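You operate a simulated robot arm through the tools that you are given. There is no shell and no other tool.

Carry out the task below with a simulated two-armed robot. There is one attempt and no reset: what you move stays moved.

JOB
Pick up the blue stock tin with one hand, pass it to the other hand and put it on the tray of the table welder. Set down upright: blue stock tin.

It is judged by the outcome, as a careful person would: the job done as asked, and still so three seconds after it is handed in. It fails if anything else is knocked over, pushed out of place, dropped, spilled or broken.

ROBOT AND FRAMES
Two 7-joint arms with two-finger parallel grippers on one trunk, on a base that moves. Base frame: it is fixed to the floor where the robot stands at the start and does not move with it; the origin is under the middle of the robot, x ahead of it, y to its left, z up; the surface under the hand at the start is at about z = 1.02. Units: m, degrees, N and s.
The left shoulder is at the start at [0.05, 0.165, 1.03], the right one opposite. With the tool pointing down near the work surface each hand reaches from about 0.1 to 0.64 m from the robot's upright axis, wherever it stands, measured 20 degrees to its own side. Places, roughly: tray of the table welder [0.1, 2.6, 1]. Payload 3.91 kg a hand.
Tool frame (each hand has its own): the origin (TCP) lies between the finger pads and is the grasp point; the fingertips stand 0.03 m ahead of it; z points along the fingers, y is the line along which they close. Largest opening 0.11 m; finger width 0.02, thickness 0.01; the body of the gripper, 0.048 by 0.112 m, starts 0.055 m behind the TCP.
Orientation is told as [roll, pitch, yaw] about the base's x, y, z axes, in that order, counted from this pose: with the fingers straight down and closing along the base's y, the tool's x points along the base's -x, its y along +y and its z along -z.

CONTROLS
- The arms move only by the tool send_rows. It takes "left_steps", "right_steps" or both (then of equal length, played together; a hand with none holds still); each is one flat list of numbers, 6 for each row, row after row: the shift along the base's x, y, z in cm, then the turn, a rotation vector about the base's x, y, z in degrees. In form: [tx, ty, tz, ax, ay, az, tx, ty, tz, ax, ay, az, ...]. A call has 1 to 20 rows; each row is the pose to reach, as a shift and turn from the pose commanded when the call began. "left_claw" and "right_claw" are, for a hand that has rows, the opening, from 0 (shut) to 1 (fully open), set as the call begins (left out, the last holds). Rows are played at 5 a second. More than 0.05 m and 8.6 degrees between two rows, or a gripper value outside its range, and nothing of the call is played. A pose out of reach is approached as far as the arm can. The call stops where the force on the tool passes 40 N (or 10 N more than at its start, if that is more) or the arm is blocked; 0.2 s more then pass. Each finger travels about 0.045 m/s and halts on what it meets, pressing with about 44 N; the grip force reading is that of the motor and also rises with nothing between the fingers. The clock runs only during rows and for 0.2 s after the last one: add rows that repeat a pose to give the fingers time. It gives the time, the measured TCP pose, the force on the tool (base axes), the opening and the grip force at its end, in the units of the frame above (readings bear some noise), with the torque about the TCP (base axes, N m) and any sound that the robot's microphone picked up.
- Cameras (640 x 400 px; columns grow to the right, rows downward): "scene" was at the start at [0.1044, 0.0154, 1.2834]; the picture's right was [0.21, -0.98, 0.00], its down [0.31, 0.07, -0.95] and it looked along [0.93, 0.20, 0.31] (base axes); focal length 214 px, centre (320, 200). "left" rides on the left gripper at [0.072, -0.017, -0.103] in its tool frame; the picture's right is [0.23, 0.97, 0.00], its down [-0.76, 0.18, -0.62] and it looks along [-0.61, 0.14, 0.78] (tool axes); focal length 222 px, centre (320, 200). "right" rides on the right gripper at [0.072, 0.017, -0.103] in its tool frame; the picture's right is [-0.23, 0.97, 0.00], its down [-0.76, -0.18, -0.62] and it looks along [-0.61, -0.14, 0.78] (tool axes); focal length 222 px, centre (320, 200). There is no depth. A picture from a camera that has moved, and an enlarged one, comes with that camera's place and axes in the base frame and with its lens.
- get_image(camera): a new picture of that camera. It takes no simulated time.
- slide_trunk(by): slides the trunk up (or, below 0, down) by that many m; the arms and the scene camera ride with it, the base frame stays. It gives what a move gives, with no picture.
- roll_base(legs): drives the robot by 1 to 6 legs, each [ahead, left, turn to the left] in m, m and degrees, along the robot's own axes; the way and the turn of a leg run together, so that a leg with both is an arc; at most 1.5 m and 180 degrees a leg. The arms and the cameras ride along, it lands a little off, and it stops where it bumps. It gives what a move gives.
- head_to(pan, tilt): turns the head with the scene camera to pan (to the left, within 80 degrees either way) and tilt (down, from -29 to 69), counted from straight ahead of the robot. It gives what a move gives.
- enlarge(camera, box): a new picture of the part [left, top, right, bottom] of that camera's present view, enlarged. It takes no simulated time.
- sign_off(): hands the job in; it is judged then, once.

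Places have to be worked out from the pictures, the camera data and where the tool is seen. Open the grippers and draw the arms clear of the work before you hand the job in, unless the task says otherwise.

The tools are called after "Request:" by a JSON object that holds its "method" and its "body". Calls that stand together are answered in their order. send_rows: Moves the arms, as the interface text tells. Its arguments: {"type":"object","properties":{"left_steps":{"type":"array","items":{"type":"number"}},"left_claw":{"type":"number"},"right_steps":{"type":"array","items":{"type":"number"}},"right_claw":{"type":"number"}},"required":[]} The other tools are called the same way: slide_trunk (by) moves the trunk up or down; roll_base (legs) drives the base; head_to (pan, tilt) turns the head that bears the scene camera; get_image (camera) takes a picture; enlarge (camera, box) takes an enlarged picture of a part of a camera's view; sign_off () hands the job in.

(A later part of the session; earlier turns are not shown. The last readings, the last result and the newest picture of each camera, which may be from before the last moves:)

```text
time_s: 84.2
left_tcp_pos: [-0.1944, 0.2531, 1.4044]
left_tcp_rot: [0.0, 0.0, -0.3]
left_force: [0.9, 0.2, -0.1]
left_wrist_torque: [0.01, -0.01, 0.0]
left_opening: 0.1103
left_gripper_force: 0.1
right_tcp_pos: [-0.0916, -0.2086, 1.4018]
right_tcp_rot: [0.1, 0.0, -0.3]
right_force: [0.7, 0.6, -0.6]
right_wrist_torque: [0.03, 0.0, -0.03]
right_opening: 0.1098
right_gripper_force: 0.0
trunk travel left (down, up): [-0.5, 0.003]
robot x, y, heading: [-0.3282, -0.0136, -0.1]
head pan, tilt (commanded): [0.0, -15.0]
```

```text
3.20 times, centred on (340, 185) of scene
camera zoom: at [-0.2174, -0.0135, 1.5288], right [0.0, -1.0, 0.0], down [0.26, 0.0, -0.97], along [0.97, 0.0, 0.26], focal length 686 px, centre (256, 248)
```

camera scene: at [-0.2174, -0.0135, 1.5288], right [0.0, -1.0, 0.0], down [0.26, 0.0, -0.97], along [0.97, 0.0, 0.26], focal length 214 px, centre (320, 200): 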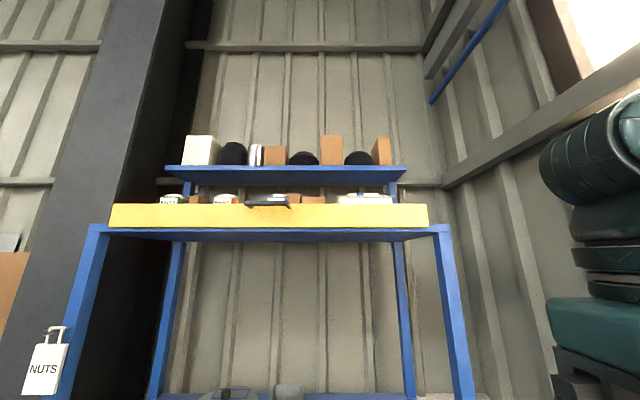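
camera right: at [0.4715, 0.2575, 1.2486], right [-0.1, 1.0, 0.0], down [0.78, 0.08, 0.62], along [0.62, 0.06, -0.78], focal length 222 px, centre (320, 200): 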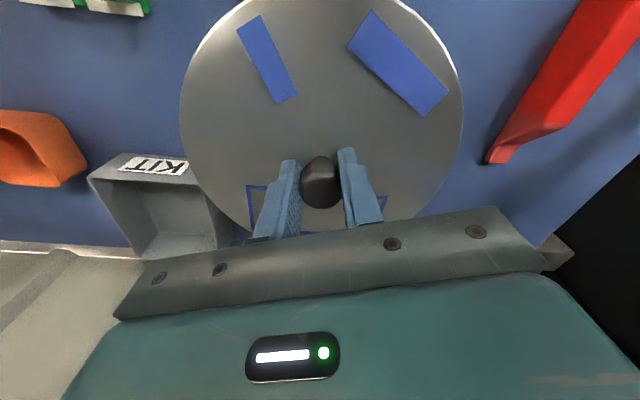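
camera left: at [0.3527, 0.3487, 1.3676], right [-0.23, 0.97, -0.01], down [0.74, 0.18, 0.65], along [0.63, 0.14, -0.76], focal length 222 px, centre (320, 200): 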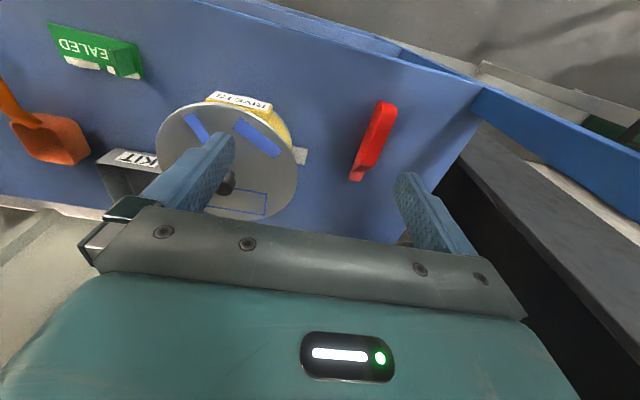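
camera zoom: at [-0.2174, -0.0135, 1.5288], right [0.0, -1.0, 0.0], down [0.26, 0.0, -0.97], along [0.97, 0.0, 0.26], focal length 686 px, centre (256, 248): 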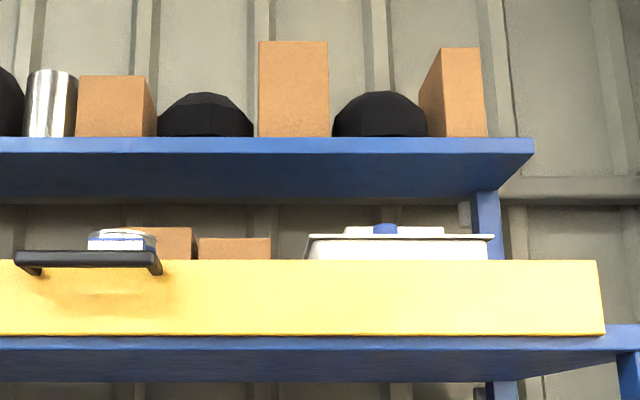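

I can see tins now: a green "NUTS", an orange "SHIMS" and a blue/white one behind the black handle – the blue stock tin stands on the upper level behind the yellow front (top edge about z = 1.68). I raise the right hand pitched forward so that its camera looks level into there.

Request:
{"method": "send_rows", "body": {"right_steps": [2, 1.5, 4, 0, -6.5, 0, 4, 3, 8, 0, -13, 0, 6, 4.5, 12, 0, -19.5, 0, 8, 6, 16, 0, -26, 0, 10, 7.5, 20, 0, -32.5, 0, 12, 9, 24, 0, -39, 0, 14, 10.5, 28, 0, -45.5, 0, 16, 12, 32, 0, -52, 0]}}

Request:
{"method": "get_image", "body": {"camera": "right"}}

Request:
{"method": "get_image", "body": {"camera": "scene"}}

```text
time_s: 86.0
left_tcp_pos: [-0.1962, 0.2571, 1.4032]
left_tcp_rot: [-0.2, -0.1, -0.2]
left_force: [0.1, -0.4, -0.3]
left_wrist_torque: [-0.05, 0.0, 0.01]
left_opening: 0.1099
left_gripper_force: 0.0
right_tcp_pos: [0.0698, -0.0849, 1.7198]
right_tcp_rot: [-0.2, -52.1, 0.0]
right_force: [0.9, 1.4, -0.6]
right_wrist_torque: [-0.04, 0.01, -0.06]
right_opening: 0.1098
right_gripper_force: 0.0
trunk travel left (down, up): [-0.5, 0.003]
robot x, y, heading: [-0.3276, -0.0111, -0.6]
head pan, tilt (commanded): [0.0, -15.0]
```

```text
taken
camera right: at [-0.0571, -0.0663, 1.7267], right [0.14, 0.97, 0.18], down [-0.03, -0.18, 0.98], along [0.99, -0.14, 0.0], focal length 222 px, centre (320, 200)
```

right: 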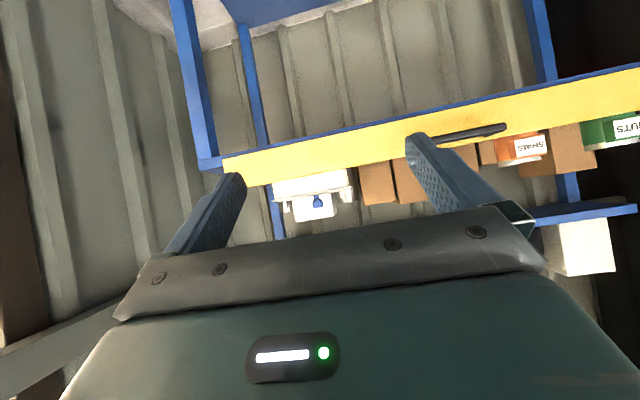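

```text
taken
camera scene: at [-0.2179, -0.0097, 1.5289], right [0.0, -1.0, 0.0], down [0.26, 0.0, -0.97], along [0.97, 0.0, 0.26], focal length 214 px, centre (320, 200)
```

scene: 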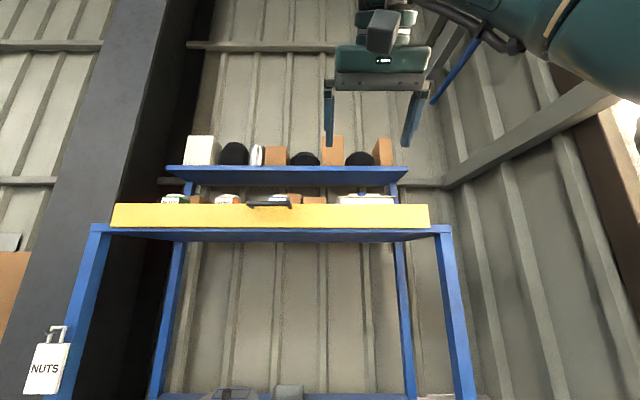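

The level view works (upside down). I shift the hand to the left so the finger doesn't cover the tin, then zoom.

Request:
{"method": "send_rows", "body": {"right_steps": [0, 4, 0, 0, 0, 0, 0, 8, 0.5, 0, 0, 0, 0, 12, 1, 0, 0, 0, 0, 16, 1.5, 0, 0, 0, 0, 20, 2, 0, 0, 0]}}

Request:
{"method": "get_image", "body": {"camera": "right"}}

Request:
{"method": "enlarge", "body": {"camera": "right", "box": [180, 100, 480, 240]}}

```text
time_s: 87.3
left_tcp_pos: [-0.1943, 0.2514, 1.4042]
left_tcp_rot: [0.0, -0.1, -0.4]
left_force: [1.0, -0.4, 0.1]
left_wrist_torque: [0.04, 0.02, 0.0]
left_opening: 0.1099
left_gripper_force: 0.1
right_tcp_pos: [0.0642, -0.0577, 1.7139]
right_tcp_rot: [13.5, -50.1, -13.4]
right_force: [0.5, 0.4, 0.3]
right_wrist_torque: [0.01, -0.02, 0.01]
right_opening: 0.11
right_gripper_force: 0.0
right hand out of reach, approached as far as the arm can: row 1, 2, 3, 4, 5
trunk travel left (down, up): [-0.5, 0.003]
robot x, y, heading: [-0.3285, -0.011, -0.4]
head pan, tilt (commanded): [0.0, -15.0]
stopped in row 5 (right hand): the arm was blocked; the commanded pose is now the measured one
```

```text
taken
camera right: at [-0.062, -0.0345, 1.7262], right [0.19, 0.93, 0.32], down [-0.02, -0.32, 0.95], along [0.98, -0.19, -0.04], focal length 222 px, centre (320, 200)
```

right: 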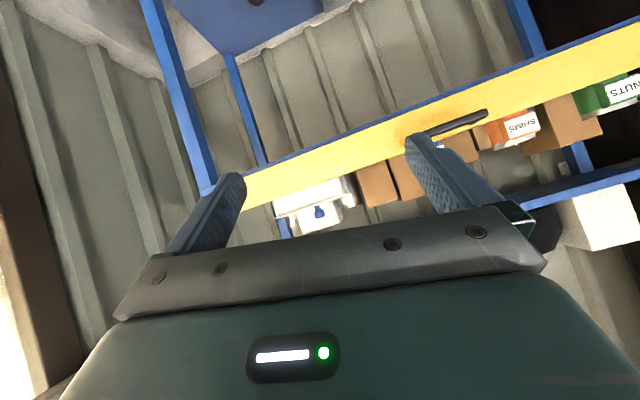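

```text
2.13 times, centred on (330, 170) of right
camera zoom: at [-0.062, -0.0345, 1.7262], right [0.19, 0.93, 0.32], down [-0.02, -0.32, 0.95], along [0.98, -0.19, -0.04], focal length 474 px, centre (299, 264)
```

zoom: 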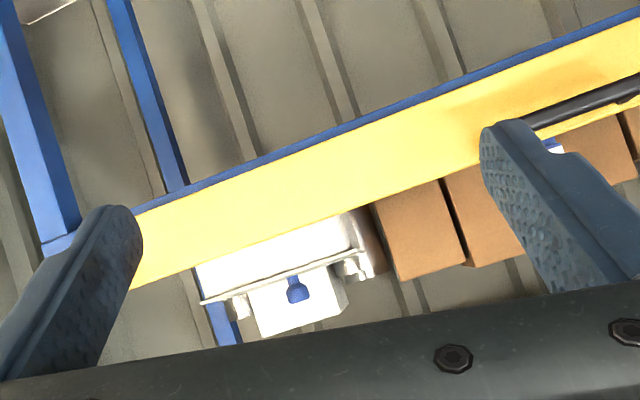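

The arm is limited inward at this height. I restore the hand's pose to where it was fine and shift the base to the left instead.

Request:
{"method": "send_rows", "body": {"right_steps": [0.2, -1.3, 0.2, -4.1, -0.6, 1.4, 0.5, -2.7, 0.6, -8.3, -1.1, 2.8, 0.5, -2.7, 0.6, -8.3, -1.1, 2.8]}}

Request:
{"method": "roll_base", "body": {"legs": [[0, 0.2, 0.4]]}}

Request:
{"method": "get_image", "body": {"camera": "right"}}

Request:
{"method": "enlarge", "body": {"camera": "right", "box": [220, 80, 440, 230]}}

```text
time_s: 88.1
left_tcp_pos: [-0.1952, 0.2512, 1.4043]
left_tcp_rot: [0.0, 0.0, -0.2]
left_force: [0.7, -0.3, 0.6]
left_wrist_torque: [0.01, 0.03, -0.03]
left_opening: 0.1099
left_gripper_force: 0.0
right_tcp_pos: [0.0694, -0.0801, 1.7197]
right_tcp_rot: [-0.2, -52.4, 0.1]
right_force: [0.1, 0.0, 0.0]
right_wrist_torque: [-0.04, 0.0, 0.03]
right_opening: 0.1101
right_gripper_force: 0.0
trunk travel left (down, up): [-0.5, 0.003]
robot x, y, heading: [-0.3254, -0.0173, -0.3]
head pan, tilt (commanded): [0.0, -15.0]
```

```text
time_s: 90.5
left_tcp_pos: [-0.2002, 0.4558, 1.4039]
left_tcp_rot: [0.0, 0.0, 0.3]
left_force: [0.1, 0.3, -0.7]
left_wrist_torque: [-0.04, 0.0, 0.05]
left_opening: 0.1102
left_gripper_force: 0.1
right_tcp_pos: [0.0682, 0.1251, 1.7192]
right_tcp_rot: [0.0, -52.3, 0.5]
right_force: [0.0, 0.5, -1.0]
right_wrist_torque: [0.01, 0.0, 0.03]
right_opening: 0.11
right_gripper_force: 0.1
trunk travel left (down, up): [-0.5, 0.003]
robot x, y, heading: [-0.3257, 0.19, 0.3]
head pan, tilt (commanded): [0.0, -15.0]
```

```text
taken
camera right: at [-0.059, 0.1426, 1.7261], right [0.13, 0.98, 0.18], down [-0.03, -0.18, 0.98], along [0.99, -0.13, 0.0], focal length 222 px, centre (320, 200)
```

right: 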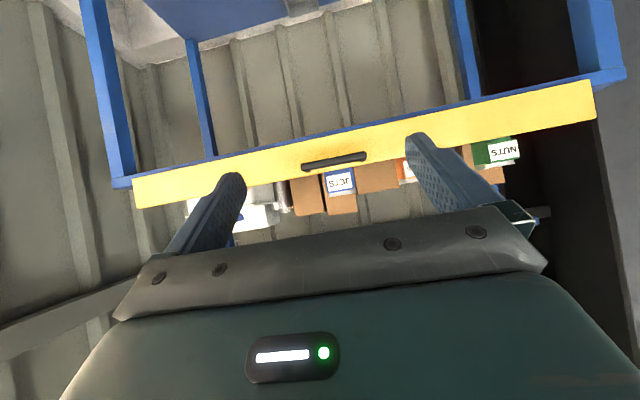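

```text
2.67 times, centred on (330, 155) of right
camera zoom: at [-0.059, 0.1426, 1.7261], right [0.13, 0.98, 0.18], down [-0.03, -0.18, 0.98], along [0.99, -0.13, 0.0], focal length 592 px, centre (293, 320)
```

zoom: 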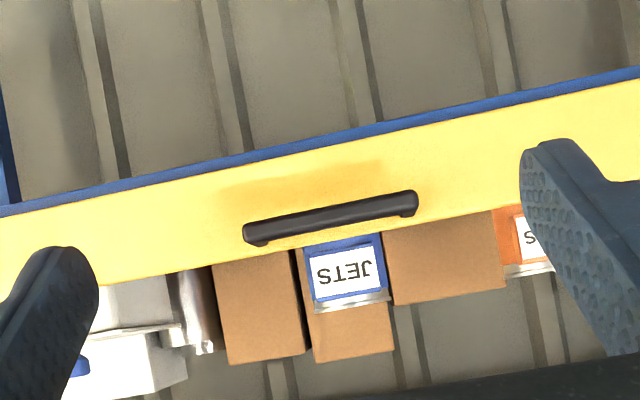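

The blue tin (label "JETS") is in view behind the handle: by triangulation its axis is near [0.475, 0.128], rim top at about z = 1.724, about 0.068 wide; brown boxes stand well behind it (x ≈ 0.6). I check the gripper's camera housing size in the scene view for clearance planning.

Request:
{"method": "head_to", "body": {"pan": -15, "tilt": -25}}

Request:
{"method": "get_image", "body": {"camera": "scene"}}

Request:
{"method": "enlarge", "body": {"camera": "scene", "box": [220, 0, 420, 240]}}

```text
time_s: 91.2
left_tcp_pos: [-0.1988, 0.4553, 1.4041]
left_tcp_rot: [0.0, 0.0, 0.3]
left_force: [-0.2, -0.2, -0.6]
left_wrist_torque: [-0.01, 0.01, 0.02]
left_opening: 0.1101
left_gripper_force: 0.1
right_tcp_pos: [0.0691, 0.1263, 1.7198]
right_tcp_rot: [0.0, -52.3, 0.6]
right_force: [-0.3, -0.6, 0.2]
right_wrist_torque: [0.02, -0.01, -0.01]
right_opening: 0.1099
right_gripper_force: 0.0
trunk travel left (down, up): [-0.5, 0.003]
robot x, y, heading: [-0.3329, 0.1902, 0.1]
head pan, tilt (commanded): [-15.0, -25.0]
```

```text
taken
camera scene: at [-0.2294, 0.1717, 1.5421], right [-0.25, -0.97, 0.0], down [0.41, -0.11, -0.91], along [0.88, -0.23, 0.42], focal length 214 px, centre (320, 200)
```

scene: 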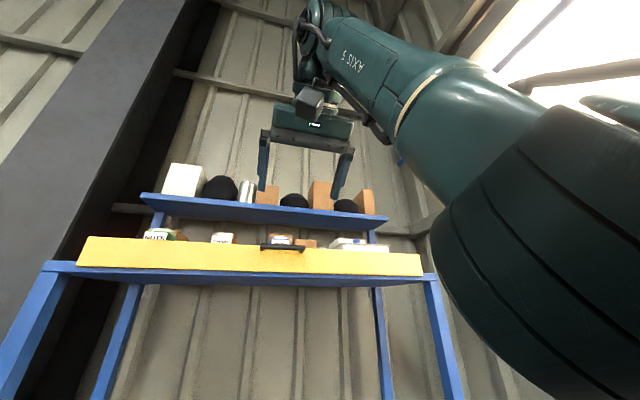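

```text
1.67 times, centred on (320, 120) of scene
camera zoom: at [-0.2294, 0.1717, 1.5421], right [-0.25, -0.97, 0.0], down [0.41, -0.11, -0.91], along [0.88, -0.23, 0.42], focal length 358 px, centre (320, 333)
```

zoom: 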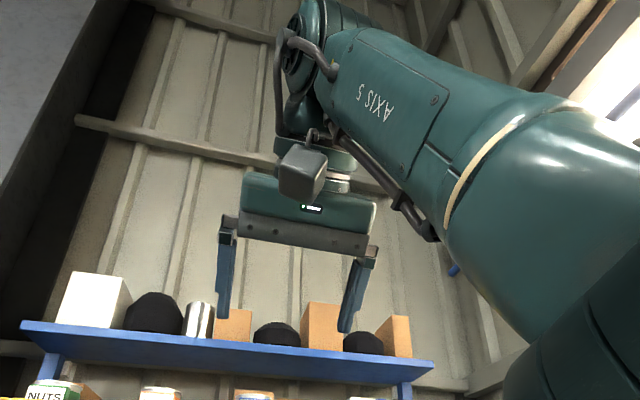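

The camera housing sits below the gripper when the fingers point forward and would foul the drawer handle at a shallow pitch. I test in free space whether the right hand can be rolled 180° about its finger axis (housing on top): first lower it to a comfortable height.

Request:
{"method": "send_rows", "body": {"right_steps": [0, 0, -4, 0, 0, 0, 0, -1, -8, 0, 0, 0, 0, -2, -12, 0, 0, 0, 0, -3, -16, 0, 0, 0, 0, -4, -20, 0, 0, 0, 0, -5, -24, 0, 0, 0, 0, -6, -28, 0, 0, 0]}}

Request:
{"method": "send_rows", "body": {"right_steps": [0, 0, 0, 6.3, 0, -4.93, 0, 0, 0, 12.6, 0, -9.86, 0, 0, 0, 18.9, 0, -14.8, 0, 0, 0, 25.2, 0, -19.7, 0, 0, 0, 31.5, 0, -24.6, 0, 0, 0, 37.8, 0, -29.6, 0, 0, 0, 44.1, 0, -34.5, 0, 0, 0, 50.4, 0, -39.4, 0, 0, 0, 56.7, 0, -44.4, 0, 0, 0, 63, 0, -49.3]}}

```text
time_s: 92.8
left_tcp_pos: [-0.1976, 0.4557, 1.4038]
left_tcp_rot: [0.0, 0.0, 0.2]
left_force: [1.1, -0.1, 1.2]
left_wrist_torque: [0.02, -0.01, -0.01]
left_opening: 0.1097
left_gripper_force: 0.0
right_tcp_pos: [0.0671, 0.0659, 1.4408]
right_tcp_rot: [0.0, -52.3, 0.6]
right_force: [0.0, 0.4, 1.0]
right_wrist_torque: [-0.03, -0.04, 0.0]
right_opening: 0.1104
right_gripper_force: 0.1
trunk travel left (down, up): [-0.5, 0.003]
robot x, y, heading: [-0.3275, 0.1899, 0.5]
head pan, tilt (commanded): [-15.0, -25.0]
```

```text
time_s: 95.0
left_tcp_pos: [-0.1978, 0.4558, 1.4042]
left_tcp_rot: [-0.1, 0.0, 0.4]
left_force: [-0.1, -0.1, 0.8]
left_wrist_torque: [0.0, 0.0, 0.01]
left_opening: 0.1099
left_gripper_force: 0.1
right_tcp_pos: [0.0685, 0.0653, 1.439]
right_tcp_rot: [52.0, -8.2, -84.0]
right_force: [0.0, -0.2, -0.6]
right_wrist_torque: [-0.01, 0.02, -0.01]
right_opening: 0.1098
right_gripper_force: 0.1
trunk travel left (down, up): [-0.5, 0.003]
robot x, y, heading: [-0.3259, 0.1907, 0.6]
head pan, tilt (commanded): [-15.0, -25.0]
```

The first 80° of roll went fine. I continue by another 100°.

Request:
{"method": "send_rows", "body": {"right_steps": [0, 0, 0, 6.3, 0, -4.93, 0, 0, 0, 12.6, 0, -9.86, 0, 0, 0, 18.9, 0, -14.8, 0, 0, 0, 25.2, 0, -19.7, 0, 0, 0, 31.5, 0, -24.6, 0, 0, 0, 37.8, 0, -29.6, 0, 0, 0, 44.1, 0, -34.5, 0, 0, 0, 50.4, 0, -39.4, 0, 0, 0, 56.7, 0, -44.4, 0, 0, 0, 63, 0, -49.3, 0, 0, 0, 69.3, 0, -54.2, 0, 0, 0, 75.6, 0, -59.1, 0, 0, 0, 78.8, 0, -61.6]}}

Request:
{"method": "get_image", "body": {"camera": "right"}}

```text
time_s: 97.8
left_tcp_pos: [-0.1988, 0.4553, 1.4038]
left_tcp_rot: [0.0, 0.1, 0.2]
left_force: [-0.9, 0.1, -0.5]
left_wrist_torque: [-0.01, -0.03, -0.01]
left_opening: 0.1099
left_gripper_force: 0.0
right_tcp_pos: [0.07, 0.0656, 1.4406]
right_tcp_rot: [0.8, 51.6, -179.6]
right_force: [0.4, -0.4, 0.2]
right_wrist_torque: [-0.01, 0.01, -0.02]
right_opening: 0.11
right_gripper_force: 0.1
trunk travel left (down, up): [-0.5, 0.003]
robot x, y, heading: [-0.3268, 0.1936, 0.4]
head pan, tilt (commanded): [-15.0, -25.0]
```

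```text
taken
camera right: at [0.0313, 0.0509, 1.5614], right [-0.14, -0.97, -0.17], down [-0.96, 0.18, -0.21], along [0.24, 0.13, -0.96], focal length 222 px, centre (320, 200)
```

right: 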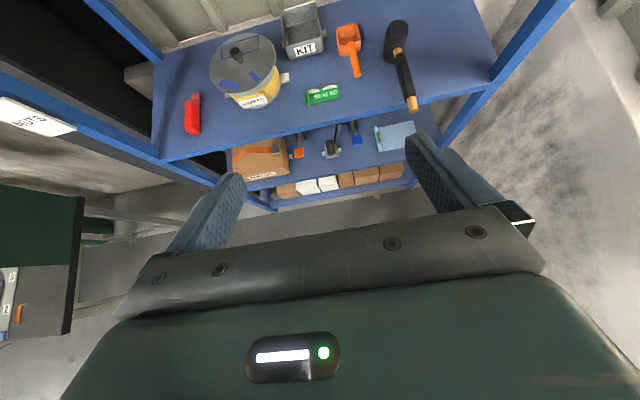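

The 180° roll works, so the housing is now on top. I pitch the fingers to about 22° below horizontal and raise the hand to z = 1.76, still away from the rack.

Request:
{"method": "send_rows", "body": {"right_steps": [0, -0.5, 4, 0, -2, 0, 0, -1, 8, 0, -4, 0, 0, -1.5, 12, 0, -6, 0, 0, -2, 16, 0, -8, 0, 0, -2.5, 20, 0, -10, 0, 0, -3, 24, 0, -12, 0, 0, -3.5, 28, 0, -14, 0, 0, -3.7, 32, 0, -16, 0]}}

Request:
{"method": "get_image", "body": {"camera": "right"}}

Request:
{"method": "get_image", "body": {"camera": "scene"}}

```text
time_s: 99.6
left_tcp_pos: [-0.198, 0.456, 1.4045]
left_tcp_rot: [-0.1, -0.1, 0.3]
left_force: [0.1, 0.2, -0.3]
left_wrist_torque: [-0.04, -0.02, 0.03]
left_opening: 0.1098
left_gripper_force: 0.2
right_tcp_pos: [0.066, 0.0285, 1.759]
right_tcp_rot: [1.8, 67.9, -178.5]
right_force: [0.1, 0.2, 0.6]
right_wrist_torque: [0.0, 0.01, 0.0]
right_opening: 0.1099
right_gripper_force: 0.0
trunk travel left (down, up): [-0.5, 0.003]
robot x, y, heading: [-0.3247, 0.188, 0.5]
head pan, tilt (commanded): [-15.0, -25.0]
```

```text
taken
camera right: at [-0.0038, 0.0141, 1.8665], right [-0.09, -0.98, -0.2], down [-0.86, 0.18, -0.47], along [0.49, 0.13, -0.86], focal length 222 px, centre (320, 200)
```

right: 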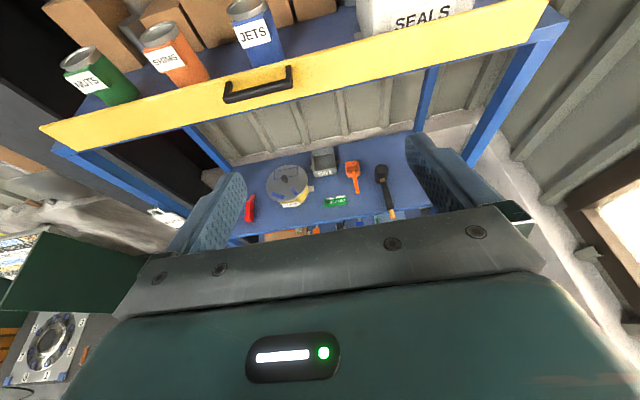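

```text
taken
camera scene: at [-0.2305, 0.173, 1.5421], right [-0.25, -0.97, 0.0], down [0.41, -0.11, -0.91], along [0.88, -0.23, 0.42], focal length 214 px, centre (320, 200)
```

scene: 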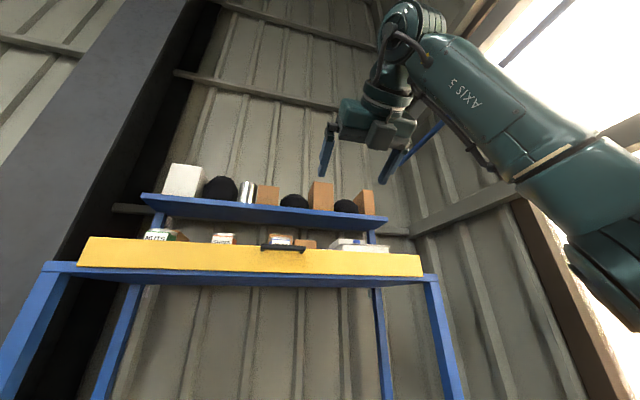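

Great overview from above: three open tins NUTS, SHIMS and JETS (blue) behind the yellow front. I zoom in on the blue tin.

Request:
{"method": "enlarge", "body": {"camera": "right", "box": [130, 0, 380, 140]}}

```text
2.56 times, centred on (255, 70) of right
camera zoom: at [-0.0038, 0.0141, 1.8665], right [-0.09, -0.98, -0.2], down [-0.86, 0.18, -0.47], along [0.49, 0.13, -0.86], focal length 569 px, centre (486, 533)
```

zoom: 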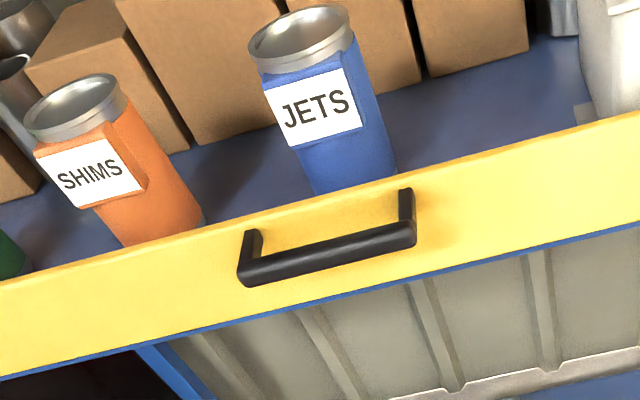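

Using this view, the blue tin's rim centre is near [0.465, 0.124, 1.722], rim diameter about 0.068; handle bar at x ≈ 0.32, z ≈ 1.67, front wall at x ≈ 0.37. I drive left and forward so the hand hovers over the handle in front of the tin.

Request:
{"method": "roll_base", "body": {"legs": [[0, 0.097, -0.5], [0.25, 0, 0]]}}

Request:
{"method": "get_image", "body": {"camera": "right"}}

Request:
{"method": "get_image", "body": {"camera": "scene"}}

```text
time_s: 102.6
left_tcp_pos: [0.0544, 0.5538, 1.4044]
left_tcp_rot: [0.0, -0.1, -0.2]
left_force: [0.1, 0.8, 0.4]
left_wrist_torque: [-0.01, 0.01, 0.02]
left_opening: 0.1102
left_gripper_force: 0.0
right_tcp_pos: [0.3167, 0.1209, 1.7589]
right_tcp_rot: [1.2, 67.6, -179.4]
right_force: [0.1, 0.3, 0.7]
right_wrist_torque: [-0.03, -0.01, 0.03]
right_opening: 0.1098
right_gripper_force: 0.0
trunk travel left (down, up): [-0.5, 0.003]
robot x, y, heading: [-0.072, 0.2875, 0.1]
head pan, tilt (commanded): [-15.0, -25.0]
```

```text
taken
camera right: at [0.2481, 0.1069, 1.8657], right [-0.1, -0.97, -0.2], down [-0.86, 0.18, -0.47], along [0.49, 0.13, -0.86], focal length 222 px, centre (320, 200)
```

right: 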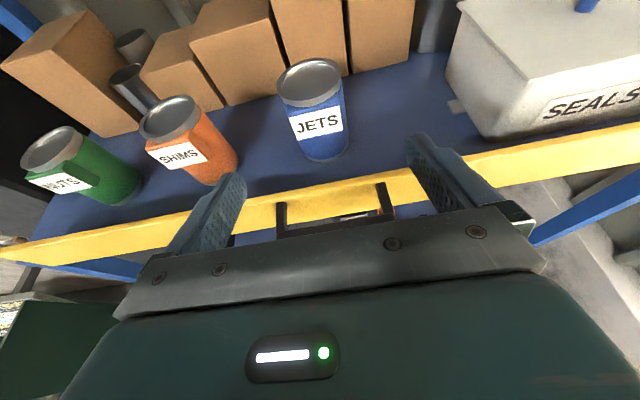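

```text
taken
camera scene: at [0.0223, 0.2686, 1.5421], right [-0.26, -0.97, 0.0], down [0.41, -0.11, -0.91], along [0.88, -0.24, 0.42], focal length 214 px, centre (320, 200)
```

scene: 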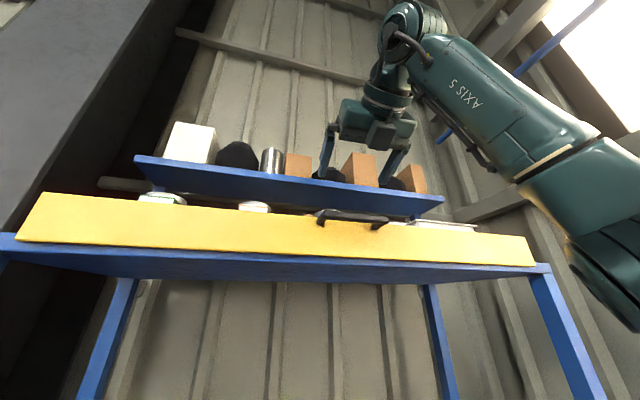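

Very good view of the tin's full front. I zoom in to refine its location.

Request:
{"method": "enlarge", "body": {"camera": "right", "box": [240, 40, 400, 240]}}

```text
2.00 times, centred on (320, 140) of right
camera zoom: at [0.2481, 0.1069, 1.8657], right [-0.1, -0.97, -0.2], down [-0.86, 0.18, -0.47], along [0.49, 0.13, -0.86], focal length 444 px, centre (320, 320)
```

zoom: 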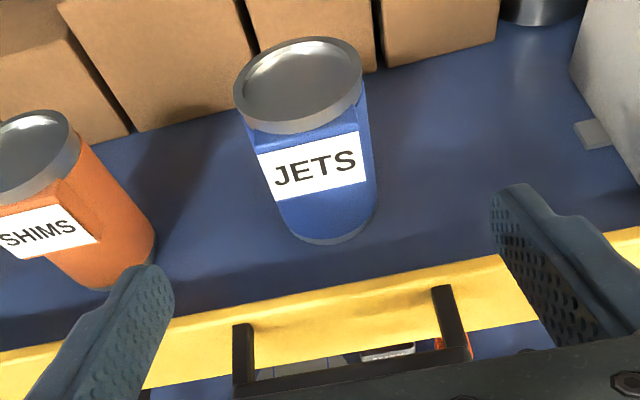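

The tin is closed with a lid, axis at about [0.488, 0.1275], floor at about z = 1.61, height about 0.105. I plan to grip it low (about 4 cm above its base) with the fingers pitched 30° down, so the other hand can later take its top. I drive forward 0.11 m with the hand held above everything.

Request:
{"method": "roll_base", "body": {"legs": [[0.11, 0.005, 0]]}}

Request:
{"method": "get_image", "body": {"camera": "right"}}

```text
time_s: 103.8
left_tcp_pos: [0.1623, 0.5566, 1.405]
left_tcp_rot: [-0.1, 0.0, 0.0]
left_force: [-0.1, 0.7, 0.4]
left_wrist_torque: [0.03, 0.01, 0.04]
left_opening: 0.1101
left_gripper_force: 0.1
right_tcp_pos: [0.4255, 0.1279, 1.7586]
right_tcp_rot: [1.2, 67.7, -179.3]
right_force: [0.1, 0.0, 1.2]
right_wrist_torque: [0.0, 0.02, -0.03]
right_opening: 0.1097
right_gripper_force: 0.1
trunk travel left (down, up): [-0.5, 0.003]
robot x, y, heading: [0.0308, 0.2902, -0.2]
head pan, tilt (commanded): [-15.0, -25.0]
```

```text
taken
camera right: at [0.3561, 0.1125, 1.8659], right [-0.1, -0.97, -0.2], down [-0.86, 0.18, -0.47], along [0.49, 0.13, -0.86], focal length 222 px, centre (320, 200)
```

right: 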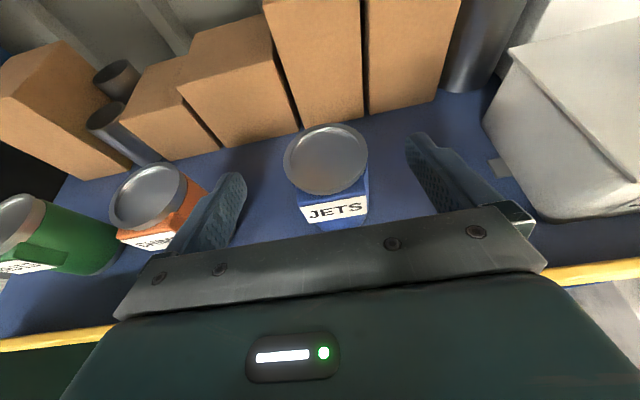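

The tin sits between the open fingers; refined axis is about [0.478, 0.126]. I lower the hand with more pitch along a path clear of the wall, stopping partway to check.

Request:
{"method": "send_rows", "body": {"right_steps": [-1.0, -0.1, -2.5, 0, 4, 0, -0.8, -0.2, -5, 0, 8, 0, 1.0, -0.2, -7.3, 0, 10.7, 0]}}

Request:
{"method": "get_image", "body": {"camera": "right"}}

Request:
{"method": "get_image", "body": {"camera": "scene"}}

```text
time_s: 104.6
left_tcp_pos: [0.1644, 0.5566, 1.4034]
left_tcp_rot: [0.0, 0.0, -0.1]
left_force: [0.0, 0.2, -0.3]
left_wrist_torque: [0.0, -0.02, 0.01]
left_opening: 0.1103
left_gripper_force: 0.1
right_tcp_pos: [0.4372, 0.1246, 1.6851]
right_tcp_rot: [1.1, 57.0, -179.5]
right_force: [-0.1, 0.7, 0.2]
right_wrist_torque: [0.0, -0.01, 0.0]
right_opening: 0.1102
right_gripper_force: 0.1
trunk travel left (down, up): [-0.5, 0.003]
robot x, y, heading: [0.0312, 0.2957, 0.1]
head pan, tilt (commanded): [-15.0, -25.0]
```

```text
taken
camera right: at [0.3883, 0.11, 1.8023], right [-0.13, -0.97, -0.18], down [-0.94, 0.18, -0.3], along [0.32, 0.13, -0.94], focal length 222 px, centre (320, 200)
```

right: 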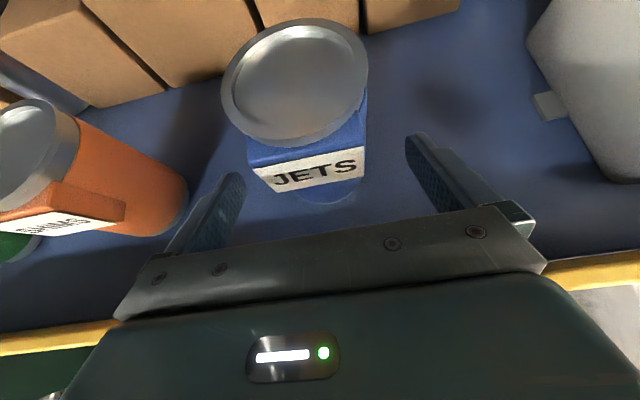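

```text
taken
camera scene: at [0.131, 0.2733, 1.542], right [-0.26, -0.97, 0.0], down [0.41, -0.11, -0.91], along [0.88, -0.23, 0.42], focal length 214 px, centre (320, 200)
```

scene: 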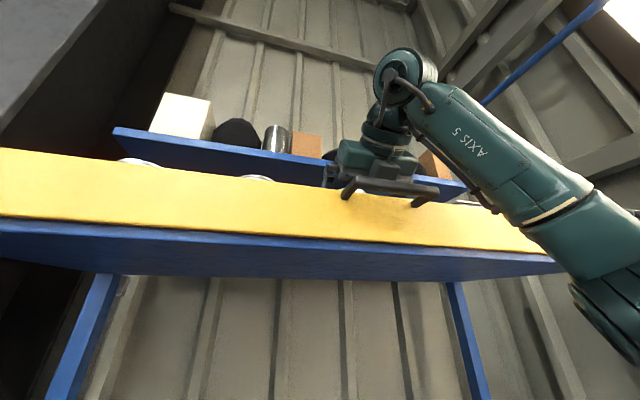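

The axis is confirmed at [0.478, 0.126]; clearances look fine. I advance the last 3 cm forward and 2.6 cm down to the grasp.

Request:
{"method": "send_rows", "body": {"right_steps": [0.8, 0.05, -0.9, 0, 0, 0, 1.7, 0.1, -1.7, 0, 0, 0, 2.5, 0.1, -2.2, 0, 0, 0, 3.2, 0.1, -2.6, 0, 0, 0]}}

Request:
{"method": "get_image", "body": {"camera": "right"}}

Request:
{"method": "get_image", "body": {"camera": "scene"}}

```text
time_s: 105.3
left_tcp_pos: [0.1566, 0.5587, 1.4049]
left_tcp_rot: [-0.2, -0.3, -0.1]
left_force: [0.9, 0.0, 0.2]
left_wrist_torque: [0.01, 0.03, 0.03]
left_opening: 0.1101
left_gripper_force: 0.1
right_tcp_pos: [0.4406, 0.1263, 1.6772]
right_tcp_rot: [0.4, 58.4, -179.6]
right_force: [-19.1, 0.4, 10.3]
right_wrist_torque: [0.09, 0.79, 0.33]
right_opening: 0.11
right_gripper_force: 0.1
trunk travel left (down, up): [-0.5, 0.003]
robot x, y, heading: [0.0344, 0.2951, 0.2]
head pan, tilt (commanded): [-15.0, -25.0]
stopped in row 3 (right hand): the force on the tool passed its limit at 45 N (the readings are from after the stop); the commanded pose is now the measured one
```

```text
taken
camera right: at [0.3876, 0.111, 1.7932], right [-0.12, -0.97, -0.19], down [-0.93, 0.18, -0.32], along [0.35, 0.14, -0.93], focal length 222 px, centre (320, 200)
```

right: 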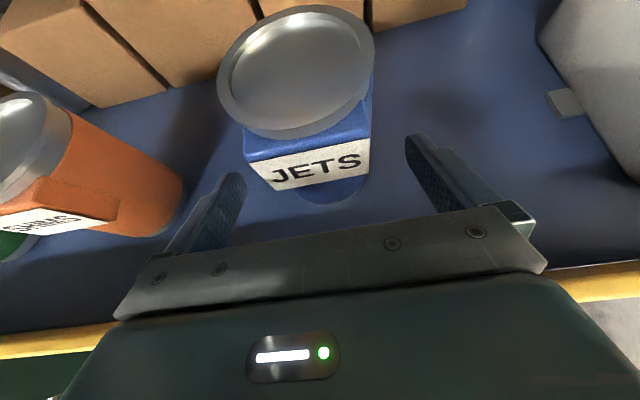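

```text
taken
camera scene: at [0.124, 0.2736, 1.5423], right [-0.26, -0.97, 0.0], down [0.41, -0.11, -0.9], along [0.87, -0.23, 0.43], focal length 214 px, centre (320, 200)
```

scene: 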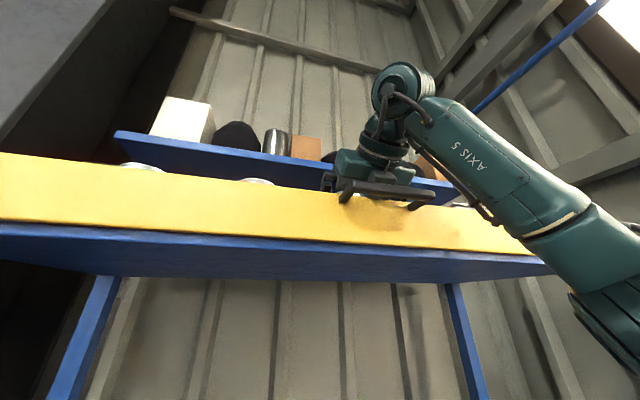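

The hand touched: forces fit the gripper body's lower front edge meeting the wall's top edge. I back off slightly, pitch a little steeper (36°) and come in about 1 cm higher.

Request:
{"method": "send_rows", "body": {"right_steps": [-1, 0, 2, 0, 2, 0, -0.6, 0, 2.3, 0, 4.4, 0, 1.0, 0, 0.8, 0, 4.4, 0]}}

Request:
{"method": "get_image", "body": {"camera": "right"}}

```text
time_s: 106.1
left_tcp_pos: [0.1639, 0.5562, 1.4042]
left_tcp_rot: [0.0, -0.1, 0.0]
left_force: [0.9, -0.1, -0.2]
left_wrist_torque: [0.02, 0.02, 0.01]
left_opening: 0.1097
left_gripper_force: 0.1
right_tcp_pos: [0.4619, 0.1238, 1.6805]
right_tcp_rot: [0.3, 53.1, 180.0]
right_force: [0.7, 0.1, -0.9]
right_wrist_torque: [0.05, 0.0, 0.04]
right_opening: 0.1099
right_gripper_force: 0.1
trunk travel left (down, up): [-0.5, 0.003]
robot x, y, heading: [0.0356, 0.2916, 0.0]
head pan, tilt (commanded): [-15.0, -25.0]
```

```text
taken
camera right: at [0.4214, 0.1089, 1.8014], right [-0.14, -0.97, -0.18], down [-0.95, 0.18, -0.24], along [0.26, 0.14, -0.96], focal length 222 px, centre (320, 200)
```

right: 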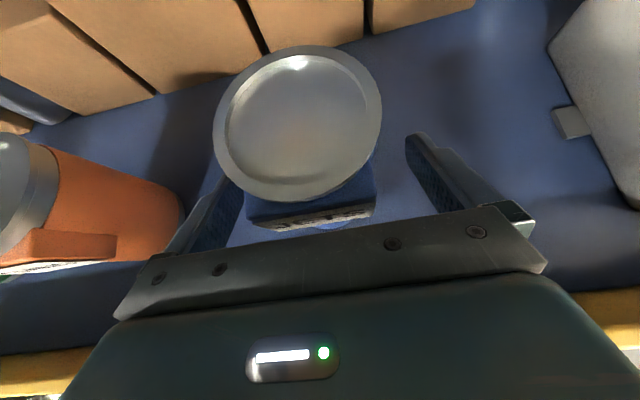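

No contact now, and the tin is centred. I move the last few millimetres and close the right gripper.

Request:
{"method": "send_rows", "body": {"right_steps": [0.3, 0.1, -0.4, 0, 0, 0, 0.6, 0.1, -0.8, 0, 0, 0]}}

Request:
{"method": "send_rows", "body": {"right_steps": [0, 0, 0, 0, 0, 0, 0, 0, 0, 0, 0, 0, 0, 0, 0, 0, 0, 0, 0, 0, 0, 0, 0, 0, 0, 0, 0, 0, 0, 0, 0, 0, 0, 0, 0, 0], "right_claw": 0}}

Request:
{"method": "get_image", "body": {"camera": "right"}}

```text
time_s: 106.7
left_tcp_pos: [0.163, 0.5569, 1.4034]
left_tcp_rot: [0.0, -0.1, 0.0]
left_force: [-0.3, 0.8, 0.9]
left_wrist_torque: [0.0, 0.03, -0.01]
left_opening: 0.1101
left_gripper_force: 0.1
right_tcp_pos: [0.465, 0.1262, 1.6731]
right_tcp_rot: [0.4, 53.2, -180.0]
right_force: [0.1, 0.6, -1.1]
right_wrist_torque: [0.01, 0.01, 0.01]
right_opening: 0.1101
right_gripper_force: 0.0
trunk travel left (down, up): [-0.5, 0.003]
robot x, y, heading: [0.0371, 0.2913, -0.0]
head pan, tilt (commanded): [-15.0, -25.0]
```

```text
time_s: 108.1
left_tcp_pos: [0.1623, 0.5565, 1.4055]
left_tcp_rot: [0.0, -0.1, 0.1]
left_force: [0.4, 0.4, 1.6]
left_wrist_torque: [-0.02, 0.02, 0.0]
left_opening: 0.1097
left_gripper_force: 0.1
right_tcp_pos: [0.4649, 0.1247, 1.673]
right_tcp_rot: [0.4, 53.3, -179.9]
right_force: [0.2, -1.4, 1.0]
right_wrist_torque: [0.17, -0.04, -0.06]
right_opening: 0.0669
right_gripper_force: 43.8
trunk travel left (down, up): [-0.5, 0.003]
robot x, y, heading: [0.0334, 0.2948, -0.1]
head pan, tilt (commanded): [-15.0, -25.0]
```

```text
taken
camera right: at [0.4243, 0.1107, 1.7934], right [-0.14, -0.97, -0.18], down [-0.95, 0.18, -0.24], along [0.27, 0.14, -0.95], focal length 222 px, centre (320, 200)
```

right: 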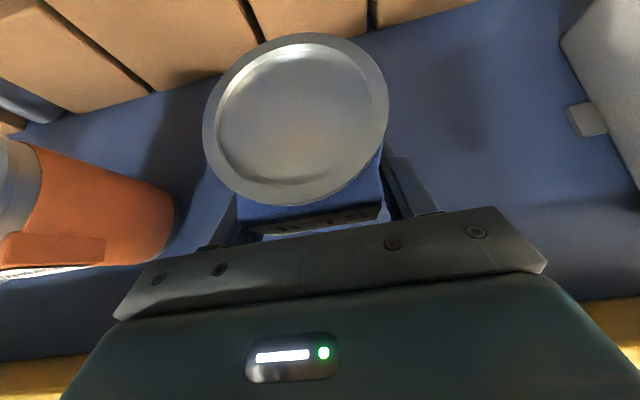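

The tin is gripped (opening 0.067, 44 N). I lift 1.5 cm straight up first to check.

Request:
{"method": "send_rows", "body": {"right_steps": [0, 0, 0.5, 0, 0, 0, 0, 0, 1, 0, 0, 0, 0, 0, 1.5, 0, 0, 0]}}

Request:
{"method": "get_image", "body": {"camera": "right"}}

```text
time_s: 108.9
left_tcp_pos: [0.1628, 0.5569, 1.4036]
left_tcp_rot: [0.0, -0.1, 0.0]
left_force: [0.0, 0.4, -0.7]
left_wrist_torque: [-0.03, 0.01, 0.01]
left_opening: 0.1098
left_gripper_force: 0.1
right_tcp_pos: [0.4656, 0.1269, 1.6876]
right_tcp_rot: [0.4, 53.4, -179.9]
right_force: [-1.1, -1.0, -5.4]
right_wrist_torque: [-0.27, 0.11, -0.12]
right_opening: 0.067
right_gripper_force: 44.0
trunk travel left (down, up): [-0.5, 0.003]
robot x, y, heading: [0.0334, 0.2922, -0.0]
head pan, tilt (commanded): [-15.0, -25.0]
```

```text
taken
camera right: at [0.4247, 0.112, 1.8086], right [-0.14, -0.97, -0.18], down [-0.95, 0.18, -0.24], along [0.27, 0.14, -0.95], focal length 222 px, centre (320, 200)
```

right: 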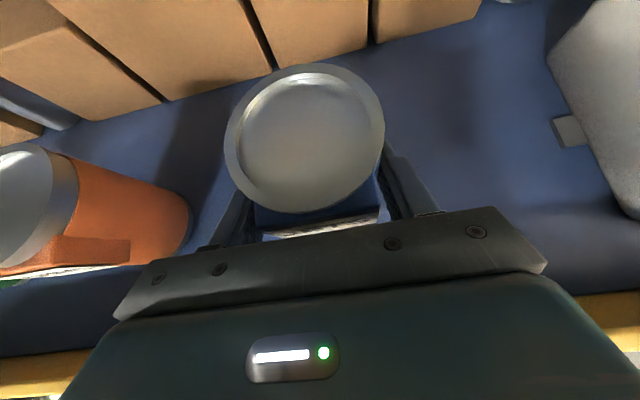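

The tin's rim seems to have stayed at z ≈ 1.724 while the hand rose, i.e. the fingers may have slid along it. I lift another 1 cm and compare.

Request:
{"method": "send_rows", "body": {"right_steps": [0, 0, 0.5, 0, 0, 0, 0, 0, 1, 0, 0, 0, 0, 0, 1, 0, 0, 0]}}

Request:
{"method": "get_image", "body": {"camera": "right"}}

```text
time_s: 109.7
left_tcp_pos: [0.1621, 0.5568, 1.4046]
left_tcp_rot: [-0.1, -0.1, 0.1]
left_force: [-0.1, 0.2, 0.4]
left_wrist_torque: [0.03, -0.02, -0.02]
left_opening: 0.1096
left_gripper_force: 0.0
right_tcp_pos: [0.4663, 0.128, 1.6979]
right_tcp_rot: [0.4, 53.4, -179.9]
right_force: [1.0, 0.4, -3.1]
right_wrist_torque: [0.07, 0.08, 0.03]
right_opening: 0.0668
right_gripper_force: 44.0
trunk travel left (down, up): [-0.5, 0.003]
robot x, y, heading: [0.0331, 0.2923, -0.1]
head pan, tilt (commanded): [-15.0, -25.0]
```

```text
taken
camera right: at [0.4246, 0.1122, 1.8186], right [-0.14, -0.97, -0.18], down [-0.95, 0.18, -0.24], along [0.27, 0.14, -0.95], focal length 222 px, centre (320, 200)
```

right: 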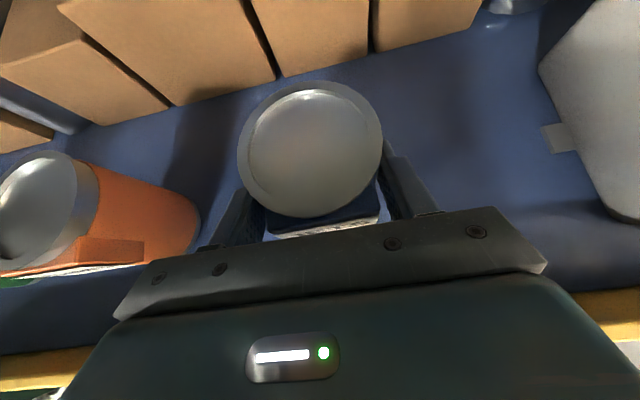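

The fingers slide up along the tin's smooth wall with little friction. The wider rim should catch on top of the fingers; I continue up another 1 cm and watch the force.

Request:
{"method": "send_rows", "body": {"right_steps": [0, 0, 0.4, 0, 0, 0, 0, 0, 0.8, 0, 0, 0, 0, 0, 1.2, 0, 0, 0]}}

Request:
{"method": "get_image", "body": {"camera": "right"}}

Request:
{"method": "enlarge", "body": {"camera": "scene", "box": [300, 120, 460, 230]}}

```text
time_s: 110.5
left_tcp_pos: [0.1628, 0.5569, 1.404]
left_tcp_rot: [0.1, -0.1, 0.0]
left_force: [-0.7, 0.6, -0.5]
left_wrist_torque: [-0.01, -0.01, 0.02]
left_opening: 0.1101
left_gripper_force: 0.1
right_tcp_pos: [0.4658, 0.1271, 1.7107]
right_tcp_rot: [0.4, 53.2, -179.9]
right_force: [-0.9, -1.5, -3.4]
right_wrist_torque: [-0.31, 0.04, -0.14]
right_opening: 0.0667
right_gripper_force: 43.7
trunk travel left (down, up): [-0.5, 0.003]
robot x, y, heading: [0.0302, 0.292, 0.1]
head pan, tilt (commanded): [-15.0, -25.0]
```

```text
taken
camera right: at [0.4249, 0.1121, 1.8309], right [-0.14, -0.97, -0.18], down [-0.95, 0.18, -0.24], along [0.27, 0.14, -0.95], focal length 222 px, centre (320, 200)
```

right: 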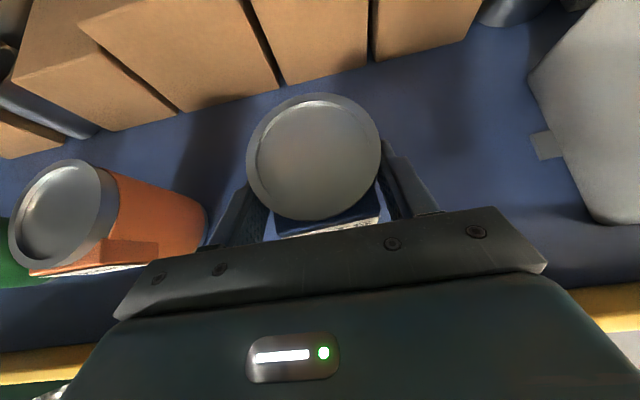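

```text
3.64 times, centred on (380, 175) of scene
camera zoom: at [0.1301, 0.2736, 1.5421], right [-0.26, -0.97, 0.0], down [0.41, -0.11, -0.91], along [0.88, -0.23, 0.42], focal length 780 px, centre (102, 291)
```

zoom: 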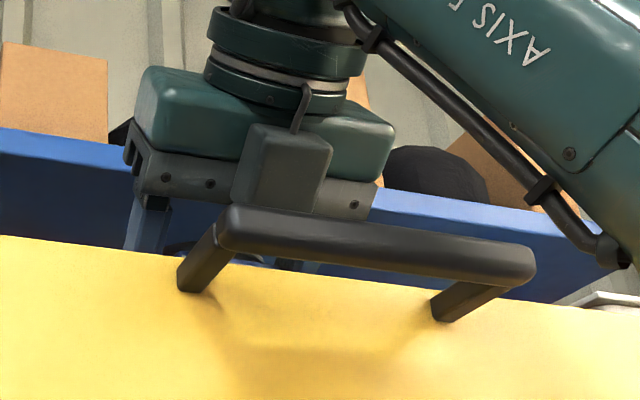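

The fingers should now be right under the rim. I lift another 1 cm and check whether the tin comes along.

Request:
{"method": "send_rows", "body": {"right_steps": [0, 0, 0.4, 0, 0, 0, 0, 0, 0.8, 0, 0, 0, 0, 0, 1.2, 0, 0, 0]}}

Request:
{"method": "get_image", "body": {"camera": "right"}}

```text
time_s: 111.3
left_tcp_pos: [0.1634, 0.5567, 1.404]
left_tcp_rot: [0.0, -0.1, 0.1]
left_force: [0.6, -0.2, -0.2]
left_wrist_torque: [-0.01, -0.01, -0.03]
left_opening: 0.1098
left_gripper_force: 0.1
right_tcp_pos: [0.4655, 0.1272, 1.7211]
right_tcp_rot: [0.5, 53.3, -179.9]
right_force: [-1.0, -0.9, -2.7]
right_wrist_torque: [-0.38, 0.07, -0.18]
right_opening: 0.0667
right_gripper_force: 43.7
trunk travel left (down, up): [-0.5, 0.003]
robot x, y, heading: [0.0322, 0.2917, -0.1]
head pan, tilt (commanded): [-15.0, -25.0]
```

```text
taken
camera right: at [0.4248, 0.112, 1.8416], right [-0.14, -0.97, -0.18], down [-0.95, 0.18, -0.24], along [0.26, 0.14, -0.95], focal length 222 px, centre (320, 200)
```

right: 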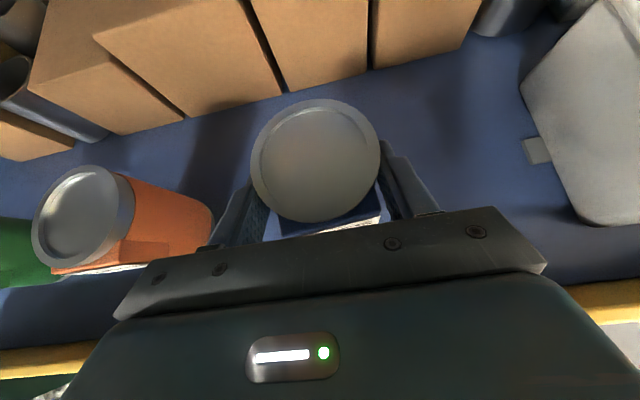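

The tin now seems to rise partly with the hand. I hold still for one second to see whether it stays in the grip or creeps down.

Request:
{"method": "send_rows", "body": {"right_steps": [0, 0, 0, 0, 0, 0, 0, 0, 0, 0, 0, 0, 0, 0, 0, 0, 0, 0, 0, 0, 0, 0, 0, 0, 0, 0, 0, 0, 0, 0]}}

Request:
{"method": "get_image", "body": {"camera": "right"}}

Request:
{"method": "enlarge", "body": {"camera": "right", "box": [200, 80, 440, 240]}}

```text
time_s: 112.5
left_tcp_pos: [0.1632, 0.5574, 1.4056]
left_tcp_rot: [0.0, -0.1, -0.1]
left_force: [0.3, -0.5, 0.4]
left_wrist_torque: [0.01, 0.0, -0.01]
left_opening: 0.1101
left_gripper_force: 0.0
right_tcp_pos: [0.4661, 0.1253, 1.7218]
right_tcp_rot: [0.4, 53.3, -180.0]
right_force: [-0.4, 1.2, -4.2]
right_wrist_torque: [0.0, 0.04, 0.0]
right_opening: 0.0667
right_gripper_force: 44.1
trunk travel left (down, up): [-0.5, 0.003]
robot x, y, heading: [0.0357, 0.2886, 0.2]
head pan, tilt (commanded): [-15.0, -25.0]
```

```text
taken
camera right: at [0.4248, 0.1116, 1.8416], right [-0.14, -0.97, -0.18], down [-0.95, 0.18, -0.24], along [0.26, 0.14, -0.95], focal length 222 px, centre (320, 200)
```

right: 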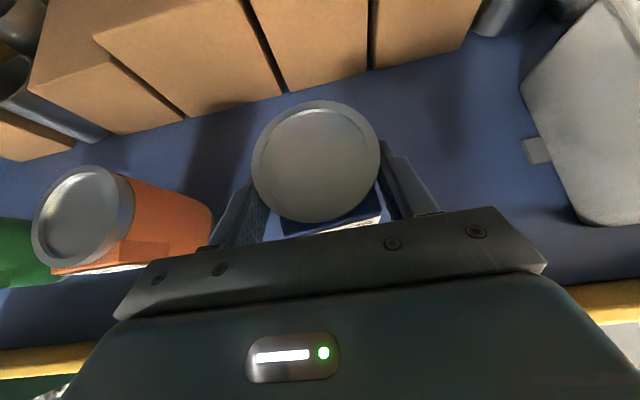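

```text
2.50 times, centred on (320, 160) of right
camera zoom: at [0.4248, 0.1116, 1.8416], right [-0.14, -0.97, -0.18], down [-0.95, 0.18, -0.24], along [0.26, 0.14, -0.95], focal length 555 px, centre (320, 300)
```

zoom: 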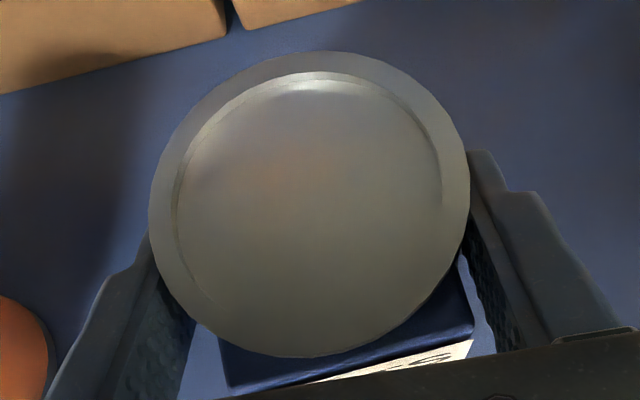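

The tin creeps slowly but now hangs by its rim on the fingers; the arm is at its height limit at this steep pitch, though. I set the tin back down (1.6 cm), open, and will regrasp directly under the rim with a flatter pitch.

Request:
{"method": "send_rows", "body": {"right_steps": [0, 0, -0.5, 0, 0, 0, 0, 0, -1, 0, 0, 0, 0, 0, -1.5, 0, 0, 0, 0, 0, -1.7, 0, 0, 0, 0, 0, -1.7, 0, 0, 0]}}

Request:
{"method": "send_rows", "body": {"right_steps": [0, 0, 0, 0, 0, 0, 0, 0, 0, 0, 0, 0, 0, 0, 0, 0, 0, 0, 0, 0, 0, 0, 0, 0], "right_claw": 1}}

Request:
{"method": "get_image", "body": {"camera": "right"}}

```text
time_s: 113.7
left_tcp_pos: [0.1603, 0.5591, 1.4054]
left_tcp_rot: [-0.1, -0.2, 0.0]
left_force: [-1.2, 0.3, -0.7]
left_wrist_torque: [0.02, 0.02, 0.07]
left_opening: 0.1098
left_gripper_force: 0.0
right_tcp_pos: [0.4621, 0.1265, 1.7055]
right_tcp_rot: [0.2, 53.8, 180.1]
right_force: [0.8, 0.9, 27.3]
right_wrist_torque: [0.59, -0.41, -0.29]
right_opening: 0.0664
right_gripper_force: 44.0
trunk travel left (down, up): [-0.5, 0.003]
robot x, y, heading: [0.0317, 0.2922, 0.0]
head pan, tilt (commanded): [-15.0, -25.0]
```

```text
time_s: 114.7
left_tcp_pos: [0.1621, 0.557, 1.4054]
left_tcp_rot: [0.0, -0.1, 0.0]
left_force: [0.2, 0.2, 0.2]
left_wrist_torque: [0.01, -0.01, -0.01]
left_opening: 0.1102
left_gripper_force: 0.0
right_tcp_pos: [0.465, 0.1264, 1.7051]
right_tcp_rot: [0.4, 53.3, -179.9]
right_force: [-0.5, -0.3, -0.2]
right_wrist_torque: [0.03, -0.03, 0.0]
right_opening: 0.1099
right_gripper_force: 0.0
trunk travel left (down, up): [-0.5, 0.003]
robot x, y, heading: [0.0341, 0.2971, 0.1]
head pan, tilt (commanded): [-15.0, -25.0]
```

```text
taken
camera right: at [0.4239, 0.1112, 1.8242], right [-0.14, -0.97, -0.18], down [-0.95, 0.18, -0.24], along [0.27, 0.14, -0.95], focal length 222 px, centre (320, 200)
```

right: 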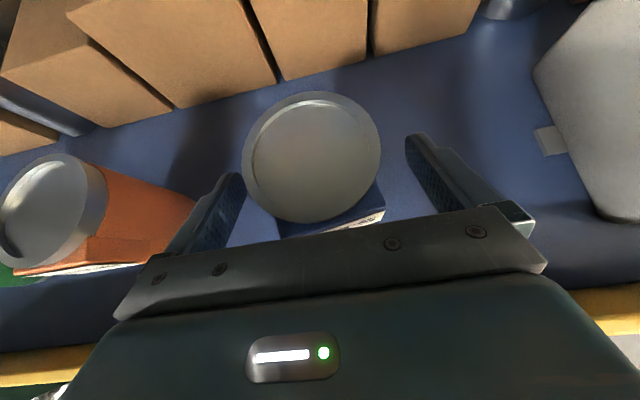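

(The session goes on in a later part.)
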